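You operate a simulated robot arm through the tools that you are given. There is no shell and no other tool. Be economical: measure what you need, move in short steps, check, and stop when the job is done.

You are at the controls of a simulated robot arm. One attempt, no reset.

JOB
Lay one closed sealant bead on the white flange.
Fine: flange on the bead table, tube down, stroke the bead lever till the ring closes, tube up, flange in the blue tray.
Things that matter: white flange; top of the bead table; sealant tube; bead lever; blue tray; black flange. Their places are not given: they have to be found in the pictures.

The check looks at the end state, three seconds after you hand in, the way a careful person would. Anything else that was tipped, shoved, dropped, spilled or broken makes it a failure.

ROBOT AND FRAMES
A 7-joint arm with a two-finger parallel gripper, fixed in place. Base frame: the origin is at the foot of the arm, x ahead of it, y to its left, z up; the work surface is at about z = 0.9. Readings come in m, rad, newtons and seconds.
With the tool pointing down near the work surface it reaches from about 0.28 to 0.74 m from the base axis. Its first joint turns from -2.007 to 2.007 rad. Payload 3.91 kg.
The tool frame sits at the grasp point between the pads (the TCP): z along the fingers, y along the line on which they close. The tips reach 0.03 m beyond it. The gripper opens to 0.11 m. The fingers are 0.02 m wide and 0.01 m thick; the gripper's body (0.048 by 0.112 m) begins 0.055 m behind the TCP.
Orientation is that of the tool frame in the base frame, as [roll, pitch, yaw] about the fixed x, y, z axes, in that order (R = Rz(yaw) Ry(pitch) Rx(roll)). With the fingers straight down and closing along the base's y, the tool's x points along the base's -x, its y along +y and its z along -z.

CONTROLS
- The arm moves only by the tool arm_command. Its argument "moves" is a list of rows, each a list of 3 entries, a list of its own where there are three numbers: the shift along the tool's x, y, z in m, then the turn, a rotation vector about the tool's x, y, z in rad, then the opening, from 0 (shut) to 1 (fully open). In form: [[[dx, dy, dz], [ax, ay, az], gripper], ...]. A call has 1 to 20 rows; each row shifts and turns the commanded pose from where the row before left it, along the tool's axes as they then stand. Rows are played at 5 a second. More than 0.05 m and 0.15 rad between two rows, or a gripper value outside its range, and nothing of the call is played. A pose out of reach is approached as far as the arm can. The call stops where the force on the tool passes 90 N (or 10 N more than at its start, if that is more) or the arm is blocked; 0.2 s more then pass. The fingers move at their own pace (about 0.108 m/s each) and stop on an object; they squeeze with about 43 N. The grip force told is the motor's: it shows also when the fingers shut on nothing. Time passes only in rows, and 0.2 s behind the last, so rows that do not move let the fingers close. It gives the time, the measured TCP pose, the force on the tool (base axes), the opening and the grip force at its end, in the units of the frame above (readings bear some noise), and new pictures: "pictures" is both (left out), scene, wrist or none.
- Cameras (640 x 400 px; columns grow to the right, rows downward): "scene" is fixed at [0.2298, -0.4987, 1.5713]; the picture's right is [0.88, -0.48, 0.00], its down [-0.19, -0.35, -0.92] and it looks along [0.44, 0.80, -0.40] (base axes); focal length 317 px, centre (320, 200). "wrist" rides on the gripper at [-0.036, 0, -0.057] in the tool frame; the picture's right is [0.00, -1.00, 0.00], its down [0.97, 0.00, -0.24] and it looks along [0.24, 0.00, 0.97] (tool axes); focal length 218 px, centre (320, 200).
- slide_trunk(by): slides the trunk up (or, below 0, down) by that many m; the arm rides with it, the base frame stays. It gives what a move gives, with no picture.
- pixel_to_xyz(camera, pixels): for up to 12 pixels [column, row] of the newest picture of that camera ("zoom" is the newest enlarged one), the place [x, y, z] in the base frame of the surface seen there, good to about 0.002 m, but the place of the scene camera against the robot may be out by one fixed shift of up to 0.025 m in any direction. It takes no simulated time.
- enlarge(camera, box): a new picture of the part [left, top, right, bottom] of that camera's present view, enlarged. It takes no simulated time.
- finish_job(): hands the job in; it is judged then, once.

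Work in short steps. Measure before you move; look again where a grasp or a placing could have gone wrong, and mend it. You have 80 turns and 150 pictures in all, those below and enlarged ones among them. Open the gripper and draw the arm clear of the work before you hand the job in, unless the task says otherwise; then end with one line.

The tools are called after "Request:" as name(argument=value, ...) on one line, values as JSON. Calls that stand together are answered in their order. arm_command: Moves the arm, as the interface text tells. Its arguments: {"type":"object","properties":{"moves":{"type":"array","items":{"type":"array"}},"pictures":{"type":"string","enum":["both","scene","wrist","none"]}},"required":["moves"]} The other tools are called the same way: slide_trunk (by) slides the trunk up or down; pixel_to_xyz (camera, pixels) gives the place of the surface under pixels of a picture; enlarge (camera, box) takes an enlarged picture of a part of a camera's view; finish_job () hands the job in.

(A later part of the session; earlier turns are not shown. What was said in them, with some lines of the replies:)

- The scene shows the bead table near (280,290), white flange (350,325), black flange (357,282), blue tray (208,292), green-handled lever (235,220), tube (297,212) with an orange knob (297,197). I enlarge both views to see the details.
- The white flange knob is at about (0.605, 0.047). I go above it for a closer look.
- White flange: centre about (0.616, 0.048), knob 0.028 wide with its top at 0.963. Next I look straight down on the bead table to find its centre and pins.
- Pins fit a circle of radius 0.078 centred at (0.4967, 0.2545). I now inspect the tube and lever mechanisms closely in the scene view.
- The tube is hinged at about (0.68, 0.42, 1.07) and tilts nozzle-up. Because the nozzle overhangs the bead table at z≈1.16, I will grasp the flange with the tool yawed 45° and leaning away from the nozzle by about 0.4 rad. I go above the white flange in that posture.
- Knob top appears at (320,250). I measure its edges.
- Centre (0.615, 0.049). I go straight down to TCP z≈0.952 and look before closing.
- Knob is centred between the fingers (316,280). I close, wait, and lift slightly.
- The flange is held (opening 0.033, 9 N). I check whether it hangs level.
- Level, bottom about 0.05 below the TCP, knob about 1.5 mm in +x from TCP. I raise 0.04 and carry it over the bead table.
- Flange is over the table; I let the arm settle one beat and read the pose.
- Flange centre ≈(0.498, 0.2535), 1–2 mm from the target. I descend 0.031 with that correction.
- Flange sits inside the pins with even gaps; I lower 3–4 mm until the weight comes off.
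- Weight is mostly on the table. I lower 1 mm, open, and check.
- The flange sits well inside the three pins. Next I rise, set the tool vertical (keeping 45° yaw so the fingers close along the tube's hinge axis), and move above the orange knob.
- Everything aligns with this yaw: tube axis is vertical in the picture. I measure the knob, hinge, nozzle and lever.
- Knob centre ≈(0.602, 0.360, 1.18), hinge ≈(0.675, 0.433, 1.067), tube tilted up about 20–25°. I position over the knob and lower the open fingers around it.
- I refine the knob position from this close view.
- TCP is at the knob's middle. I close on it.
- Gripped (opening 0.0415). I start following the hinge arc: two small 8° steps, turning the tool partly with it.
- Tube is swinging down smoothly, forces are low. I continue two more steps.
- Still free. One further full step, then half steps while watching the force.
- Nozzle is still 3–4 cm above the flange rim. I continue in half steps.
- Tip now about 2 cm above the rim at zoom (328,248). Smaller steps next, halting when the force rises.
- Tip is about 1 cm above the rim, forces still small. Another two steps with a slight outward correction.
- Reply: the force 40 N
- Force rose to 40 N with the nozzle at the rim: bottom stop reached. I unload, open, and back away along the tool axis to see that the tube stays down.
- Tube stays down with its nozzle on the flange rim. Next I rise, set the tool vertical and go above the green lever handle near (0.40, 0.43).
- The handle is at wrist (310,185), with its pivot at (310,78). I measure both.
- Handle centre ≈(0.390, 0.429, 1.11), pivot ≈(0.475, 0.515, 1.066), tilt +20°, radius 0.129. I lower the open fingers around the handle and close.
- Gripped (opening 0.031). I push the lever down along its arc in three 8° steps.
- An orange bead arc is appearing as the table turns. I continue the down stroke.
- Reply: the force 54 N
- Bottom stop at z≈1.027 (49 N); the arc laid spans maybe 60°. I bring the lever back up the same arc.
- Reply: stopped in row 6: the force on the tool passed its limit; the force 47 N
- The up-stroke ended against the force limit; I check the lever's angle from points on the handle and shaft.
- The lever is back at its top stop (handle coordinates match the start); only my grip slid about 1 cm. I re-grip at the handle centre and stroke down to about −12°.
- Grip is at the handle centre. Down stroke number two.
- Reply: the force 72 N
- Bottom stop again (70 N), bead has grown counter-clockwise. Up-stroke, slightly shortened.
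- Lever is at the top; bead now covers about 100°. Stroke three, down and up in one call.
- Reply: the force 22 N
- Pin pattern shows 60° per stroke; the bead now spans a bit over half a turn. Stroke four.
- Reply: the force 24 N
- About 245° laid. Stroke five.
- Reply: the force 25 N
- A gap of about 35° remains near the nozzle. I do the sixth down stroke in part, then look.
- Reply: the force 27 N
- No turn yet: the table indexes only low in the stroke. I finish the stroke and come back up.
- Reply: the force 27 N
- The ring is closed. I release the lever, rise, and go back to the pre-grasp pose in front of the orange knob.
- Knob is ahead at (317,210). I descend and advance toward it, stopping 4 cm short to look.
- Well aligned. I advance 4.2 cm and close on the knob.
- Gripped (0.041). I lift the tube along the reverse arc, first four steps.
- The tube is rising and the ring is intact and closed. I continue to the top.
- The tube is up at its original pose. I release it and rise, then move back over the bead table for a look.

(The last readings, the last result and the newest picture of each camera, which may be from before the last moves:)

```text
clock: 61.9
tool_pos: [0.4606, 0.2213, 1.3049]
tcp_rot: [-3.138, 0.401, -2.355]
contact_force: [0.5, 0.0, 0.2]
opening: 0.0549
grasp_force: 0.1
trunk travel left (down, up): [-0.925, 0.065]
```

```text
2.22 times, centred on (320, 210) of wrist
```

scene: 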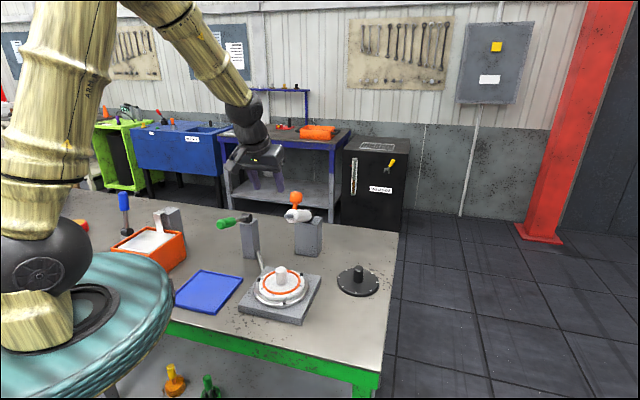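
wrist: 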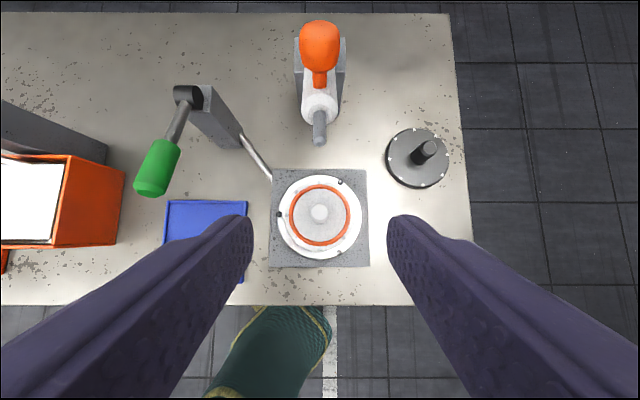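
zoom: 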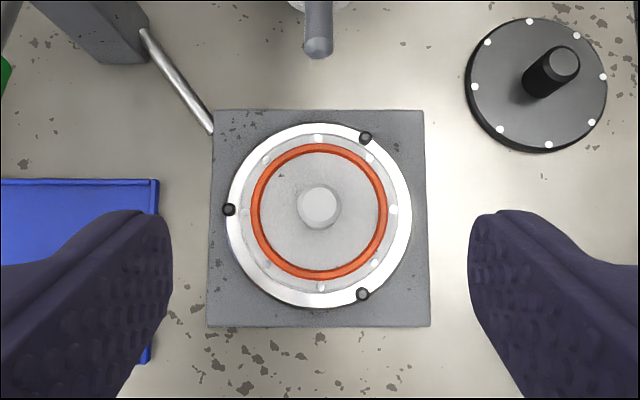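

The ring is closed and cleanly laid, mean radius about 0.057, so fingers open 0.055 stay inside it. I descend to 7 cm short of the knob and check.

Request:
arm_command(moves=[[[0.0147, 0, 0.0368], [0, 0, 0], 0.5], [[0.0147, 0, 0.0368], [0, 0, 0], 0.5], [[0.0147, 0, 0.0368], [0, 0, 0], 0.5], [[0.0147, 0, 0.0368], [0, 0, 0], 0.5], [[0.0147, 0, 0.0368], [0, 0, 0], 0.5], [[0, 0, 0.045], [0, 0, 0], 0.5], [[0, 0, 0], [0, 0, 0], 0.5], [[0, 0, 0], [0, 0, 0], 0.5]], pictures="wrist")

Request:
enlarge(camera="wrist", box=[220, 120, 420, 320])

```text
clock: 63.7
tool_pos: [0.4788, 0.2349, 1.063]
tcp_rot: [-3.139, 0.4, -2.355]
contact_force: [1.7, 0.1, 0.1]
opening: 0.0548
grasp_force: 0.1
trunk travel left (down, up): [-0.925, 0.065]
```

wrist: 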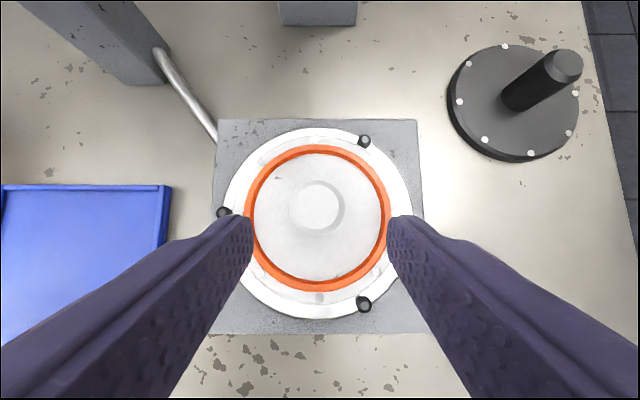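

```text
2.00 times, centred on (320, 220) of wrist
```

zoom: 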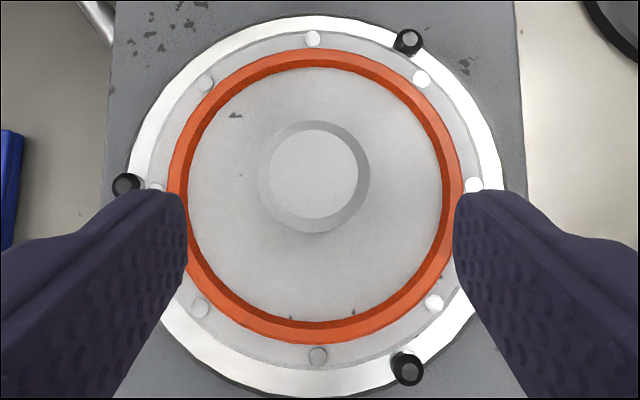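

I measure the knob top, the bead and the pins.

Request:
pixel_to_xyz(camera="zoom", pixels=[[314, 175], [275, 175], [354, 175], [314, 135], [314, 220], [178, 170], [455, 170], [314, 58], [320, 330], [314, 100], [408, 40], [125, 184]])

```text
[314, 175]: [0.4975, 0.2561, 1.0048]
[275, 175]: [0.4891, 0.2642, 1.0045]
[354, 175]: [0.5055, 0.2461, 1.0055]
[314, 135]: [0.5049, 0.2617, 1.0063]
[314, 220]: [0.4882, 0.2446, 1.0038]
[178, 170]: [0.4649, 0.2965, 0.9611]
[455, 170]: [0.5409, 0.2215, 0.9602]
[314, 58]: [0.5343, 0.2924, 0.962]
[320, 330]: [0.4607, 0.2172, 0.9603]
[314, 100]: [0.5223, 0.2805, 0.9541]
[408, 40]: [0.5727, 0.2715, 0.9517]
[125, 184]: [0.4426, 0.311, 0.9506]
```

Knob centre (0.497, 0.2555), bead top 0.961. I go in to z≈0.999 and close.

Request:
arm_command(moves=[[[0.0004, 0.0016, 0.035], [0, 0, 0], 0.5], [[0, 0, 0.0342], [0, 0, 0], 0.5], [[0, 0, 0], [0, 0, 0], 0.5], [[0, 0, 0], [0, 0, 0], 0.5], [[0, 0, 0], [0, 0, 0], 0], [[0, 0, 0], [0, 0, 0], 0], [[0, 0, 0], [0, 0, 0], 0]])

```text
clock: 65.3
tool_pos: [0.4954, 0.2582, 0.9983]
tcp_rot: [-3.141, 0.4, -2.354]
contact_force: [1.0, -0.8, -1.2]
opening: 0.0335
grasp_force: 42.9
trunk travel left (down, up): [-0.925, 0.065]
```

scene: 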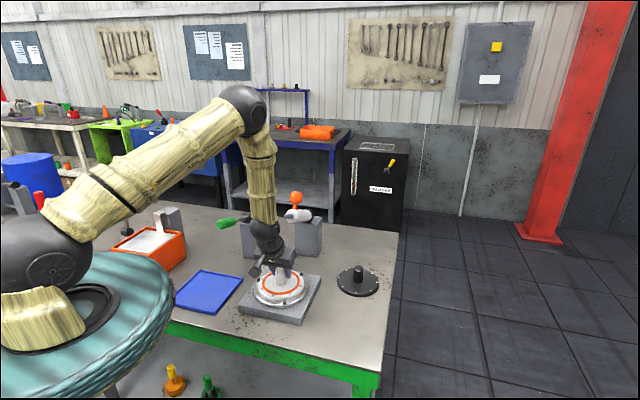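
wrist: 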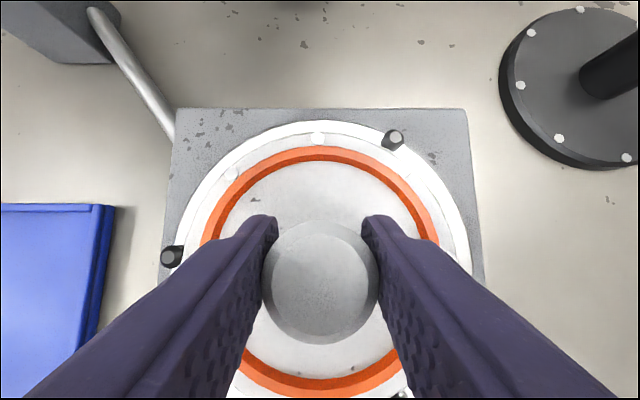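

Gripped. I lift 5 cm straight and check it before carrying to the tray.

Request:
arm_command(moves=[[[-0.0097, 0, -0.023], [0, 0, 0], 0], [[-0.0097, 0, -0.023], [0, 0, 0], 0], [[0, 0, 0], [0, 0, 0], 0], [[0.0184, 0.0278, -0.0078], [0, 0, 0], 0], [[0.0184, 0.0278, -0.0078], [0, 0, 0], 0], [[0.0184, 0.0278, -0.0078], [0, 0, 0], 0], [[0.0184, 0.0278, -0.0078], [0, 0, 0], 0], [[0, 0, 0], [0, 0, 0], 0]])

Request:
pixel_to_xyz(camera="wrist", pixels=[[320, 170], [250, 195], [390, 195], [260, 350], [380, 350]])

```text
clock: 67.1
tool_pos: [0.3611, 0.2801, 1.0499]
tcp_rot: [-3.139, 0.4, -2.354]
contact_force: [0.7, -0.4, -9.8]
opening: 0.0336
grasp_force: 42.9
trunk travel left (down, up): [-0.925, 0.065]
```

scene: 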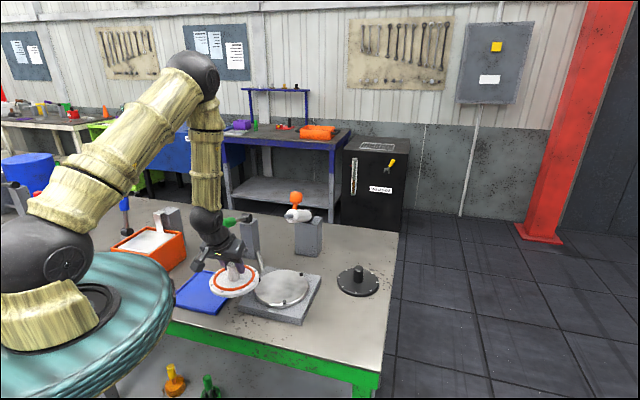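
wrist: 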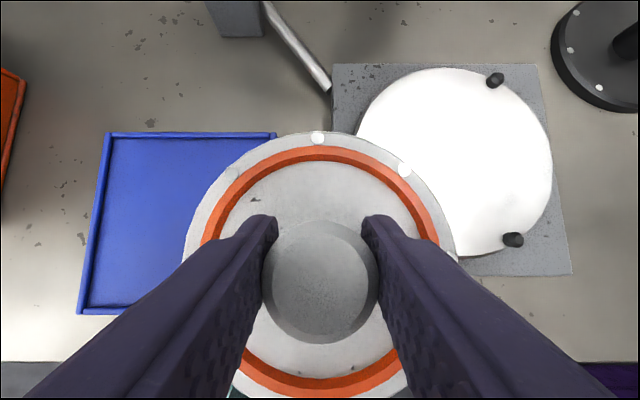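

```text
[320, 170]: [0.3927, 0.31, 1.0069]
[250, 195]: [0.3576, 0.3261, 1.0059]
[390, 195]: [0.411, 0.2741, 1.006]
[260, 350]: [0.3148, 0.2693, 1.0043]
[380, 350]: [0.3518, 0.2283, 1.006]
```

Level and secure. I verify the tray corners here and continue over the tray.

Request:
pixel_to_xyz(camera="wrist", pixels=[[109, 134], [273, 134], [81, 311], [160, 220]])

Request:
arm_command(moves=[[[-0.007, 0.03, 0.003], [0, 0, 0], 0], [[-0.007, 0.03, 0.003], [0, 0, 0], 0], [[-0.007, 0.03, 0.003], [0, 0, 0], 0], [[-0.007, 0.03, 0.003], [0, 0, 0], 0], [[0, 0, 0], [0, 0, 0], 0], [[0, 0, 0], [0, 0, 0], 0]])

Request:
enlarge(camera="scene", box=[140, 190, 300, 330])

```text
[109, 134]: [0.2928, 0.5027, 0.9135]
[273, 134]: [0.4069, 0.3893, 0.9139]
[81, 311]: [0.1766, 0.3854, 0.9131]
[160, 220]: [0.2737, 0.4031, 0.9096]
```

```text
clock: 68.5
tool_pos: [0.2974, 0.3874, 1.0498]
tcp_rot: [-3.137, 0.4, -2.352]
contact_force: [-0.9, 0.9, -8.5]
opening: 0.0337
grasp_force: 43.2
trunk travel left (down, up): [-0.925, 0.065]
```

scene: 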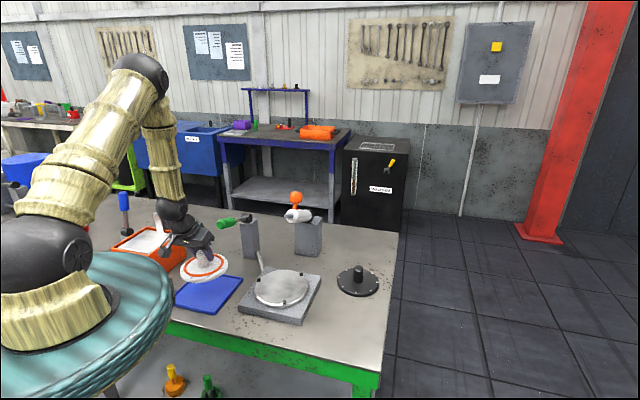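
wrist: 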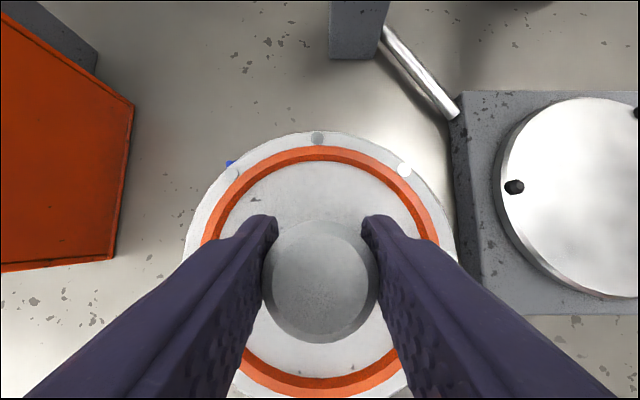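

```text
2.86 times, centred on (220, 260) of scene
```

zoom: 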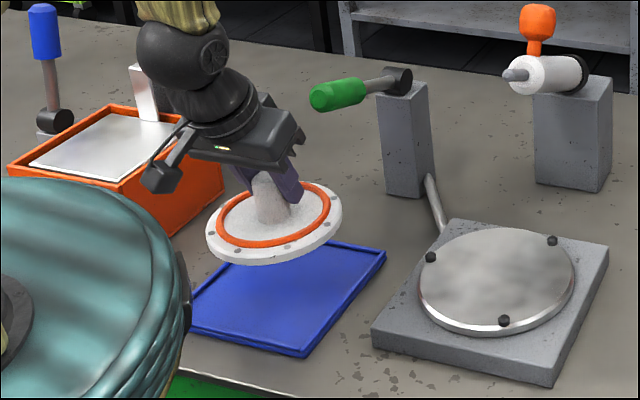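

Tray centre ≈(0.294, 0.387), floor z≈0.908. I lower about 8 cm with a 4 mm correction.

Request:
arm_command(moves=[[[0.0083, 0.0007, 0.018], [0, 0, 0], 0], [[0.0083, 0.0007, 0.018], [0, 0, 0], 0], [[0.0083, 0.0007, 0.018], [0, 0, 0], 0], [[0.0083, 0.0007, 0.018], [0, 0, 0], 0], [[0, 0, 0], [0, 0, 0], 0], [[0, 0, 0], [0, 0, 0], 0]])

Request:
enlarge(camera="scene", box=[140, 210, 300, 330])

```text
clock: 69.9
tool_pos: [0.2919, 0.3849, 0.9716]
tcp_rot: [-3.14, 0.4, -2.354]
contact_force: [-0.2, -0.9, -8.7]
opening: 0.0333
grasp_force: 42.9
trunk travel left (down, up): [-0.925, 0.065]
```

scene: 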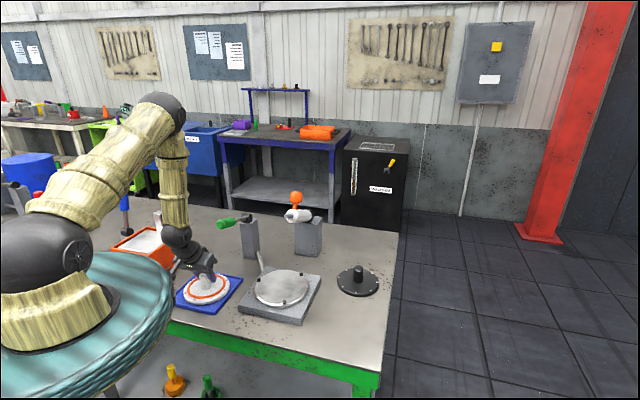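
wrist: 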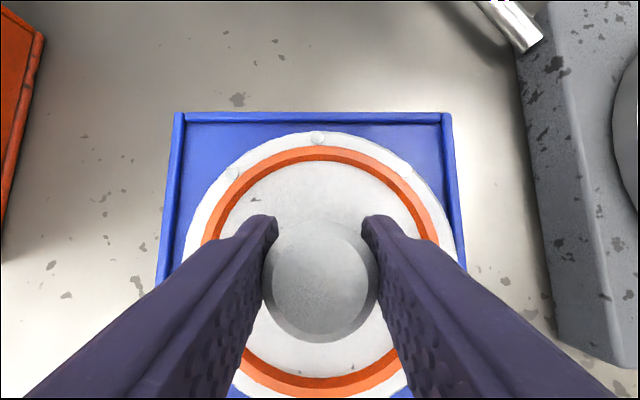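

```text
3.33 times, centred on (220, 270) of scene
```

zoom: 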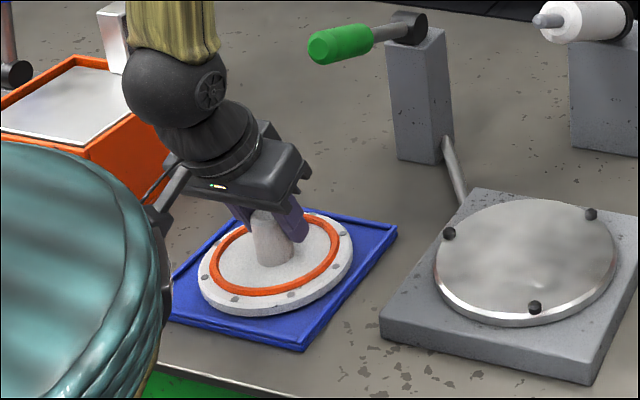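

Flange hovers about 8 mm above the tray floor, slightly to the right. I shift about 3–4 mm and lower 7 mm.

Request:
arm_command(moves=[[[-0.0028, 0.0035, 0.0012], [0, 0, 0], 0], [[0.0014, 0, 0.0032], [0, 0, 0], 0], [[0.0014, 0, 0.0032], [0, 0, 0], 0], [[0, 0, 0], [0, 0, 0], 0], [[0, 0, 0], [0, 0, 0], 0]], pictures="wrist")

```text
clock: 71.1
tool_pos: [0.2923, 0.3896, 0.9649]
tcp_rot: [-3.141, 0.407, -2.354]
contact_force: [1.9, -0.8, 17.2]
opening: 0.0337
grasp_force: 43.5
trunk travel left (down, up): [-0.925, 0.065]
```

wrist: 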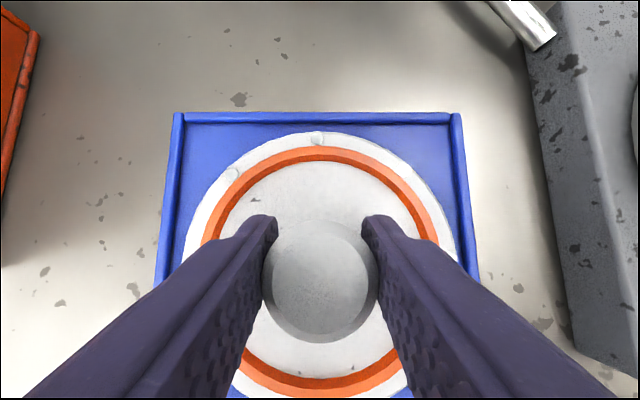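

Contact with the tray floor (17 N). I relieve slightly, open to half, and withdraw along the tool axis.

Request:
arm_command(moves=[[[-0.0005, 0, -0.0012], [0, 0, 0], 0], [[0, 0, 0], [0, 0, 0], 0.5], [[0, 0, 0], [0, 0, 0], 0.5], [[0, 0, 0], [0, 0, 0], 0.5], [[0, 0, -0.03], [0, 0, 0], 0.5], [[-0.0078, 0, -0.035], [0, 0, 0], 0.5], [[-0.0155, 0, -0.0368], [0, 0, 0], 0.5], [[-0.0155, 0, -0.0368], [0, 0, 0], 0.5], [[-0.0155, 0, -0.0368], [0, 0, 0], 0.5], [[-0.0155, 0, -0.0368], [0, 0, 0], 0.5], [[-0.0155, 0, -0.0368], [0, 0, 0], 0.5], [[0, 0, 0], [0, 0, 0], 0.5]])

Request:
enlarge(camera="scene", box=[140, 180, 400, 350])

Request:
enlarge(camera="wrist", box=[220, 100, 420, 300])

```text
clock: 73.7
tool_pos: [0.2789, 0.3771, 1.2259]
tcp_rot: [3.142, 0.401, -2.354]
contact_force: [0.2, 0.4, -0.1]
opening: 0.0549
grasp_force: 0.0
trunk travel left (down, up): [-0.925, 0.065]
```

scene: 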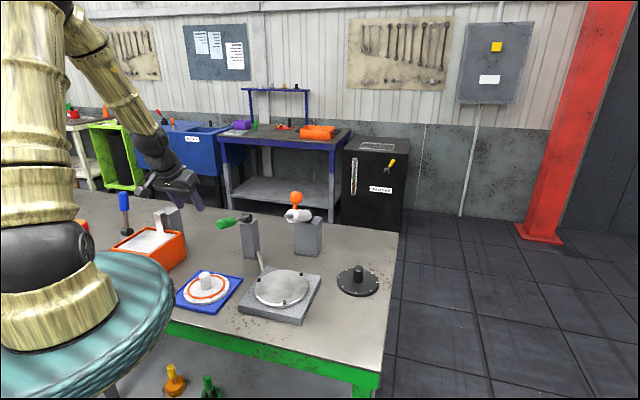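
wrist: 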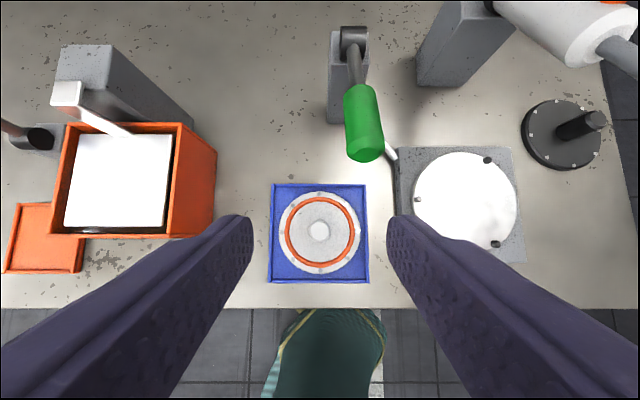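

```text
2.35 times, centred on (270, 265) of scene
```

zoom: 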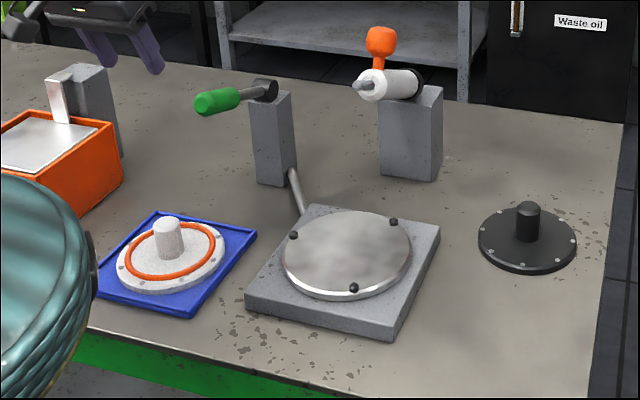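

```text
2.00 times, centred on (320, 200) of wrist
```

zoom: 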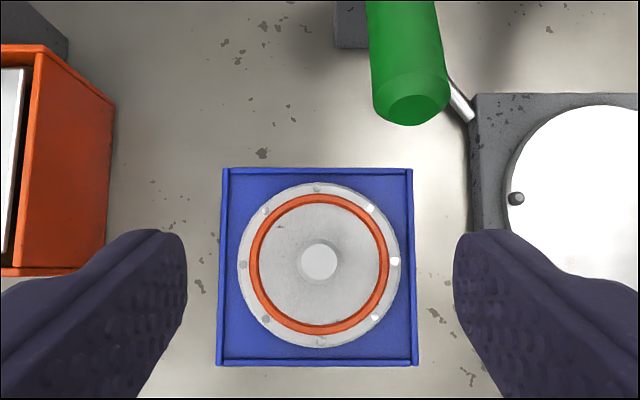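

The flange lies flat in the tray with a closed ring, tube is up, lever up, and nothing else has moved. I open fully, rise a little more and hand in.

Request:
arm_command(moves=[[[-0.0155, 0, -0.0368], [0, 0, 0], 1], [[-0.0155, 0, -0.0368], [0, 0, 0], 1], [[0, 0, 0], [0, 0, 0], 1], [[0, 0, 0], [0, 0, 0], 1]], pictures="scene")

```text
clock: 74.7
tool_pos: [0.2788, 0.3754, 1.3081]
tcp_rot: [-3.141, 0.402, -2.354]
contact_force: [-0.6, 0.9, 0.0]
opening: 0.1101
grasp_force: 0.1
trunk travel left (down, up): [-0.925, 0.065]
```

scene: 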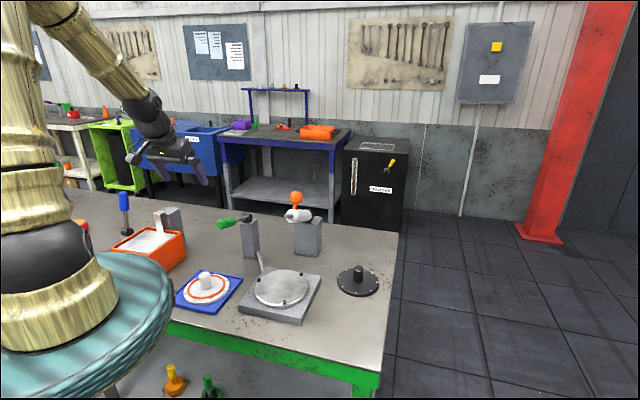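

The arm is clear with the gripper open, and the picture shows the wanted end state. I hand in.

Request:
finish_job()

```text
The job is handed in.
```

I laid one closed sealant bead on the white flange and set the flange flat in the blue tray; the tube is back up, and the black flange and everything else look undisturbed in the last picture.
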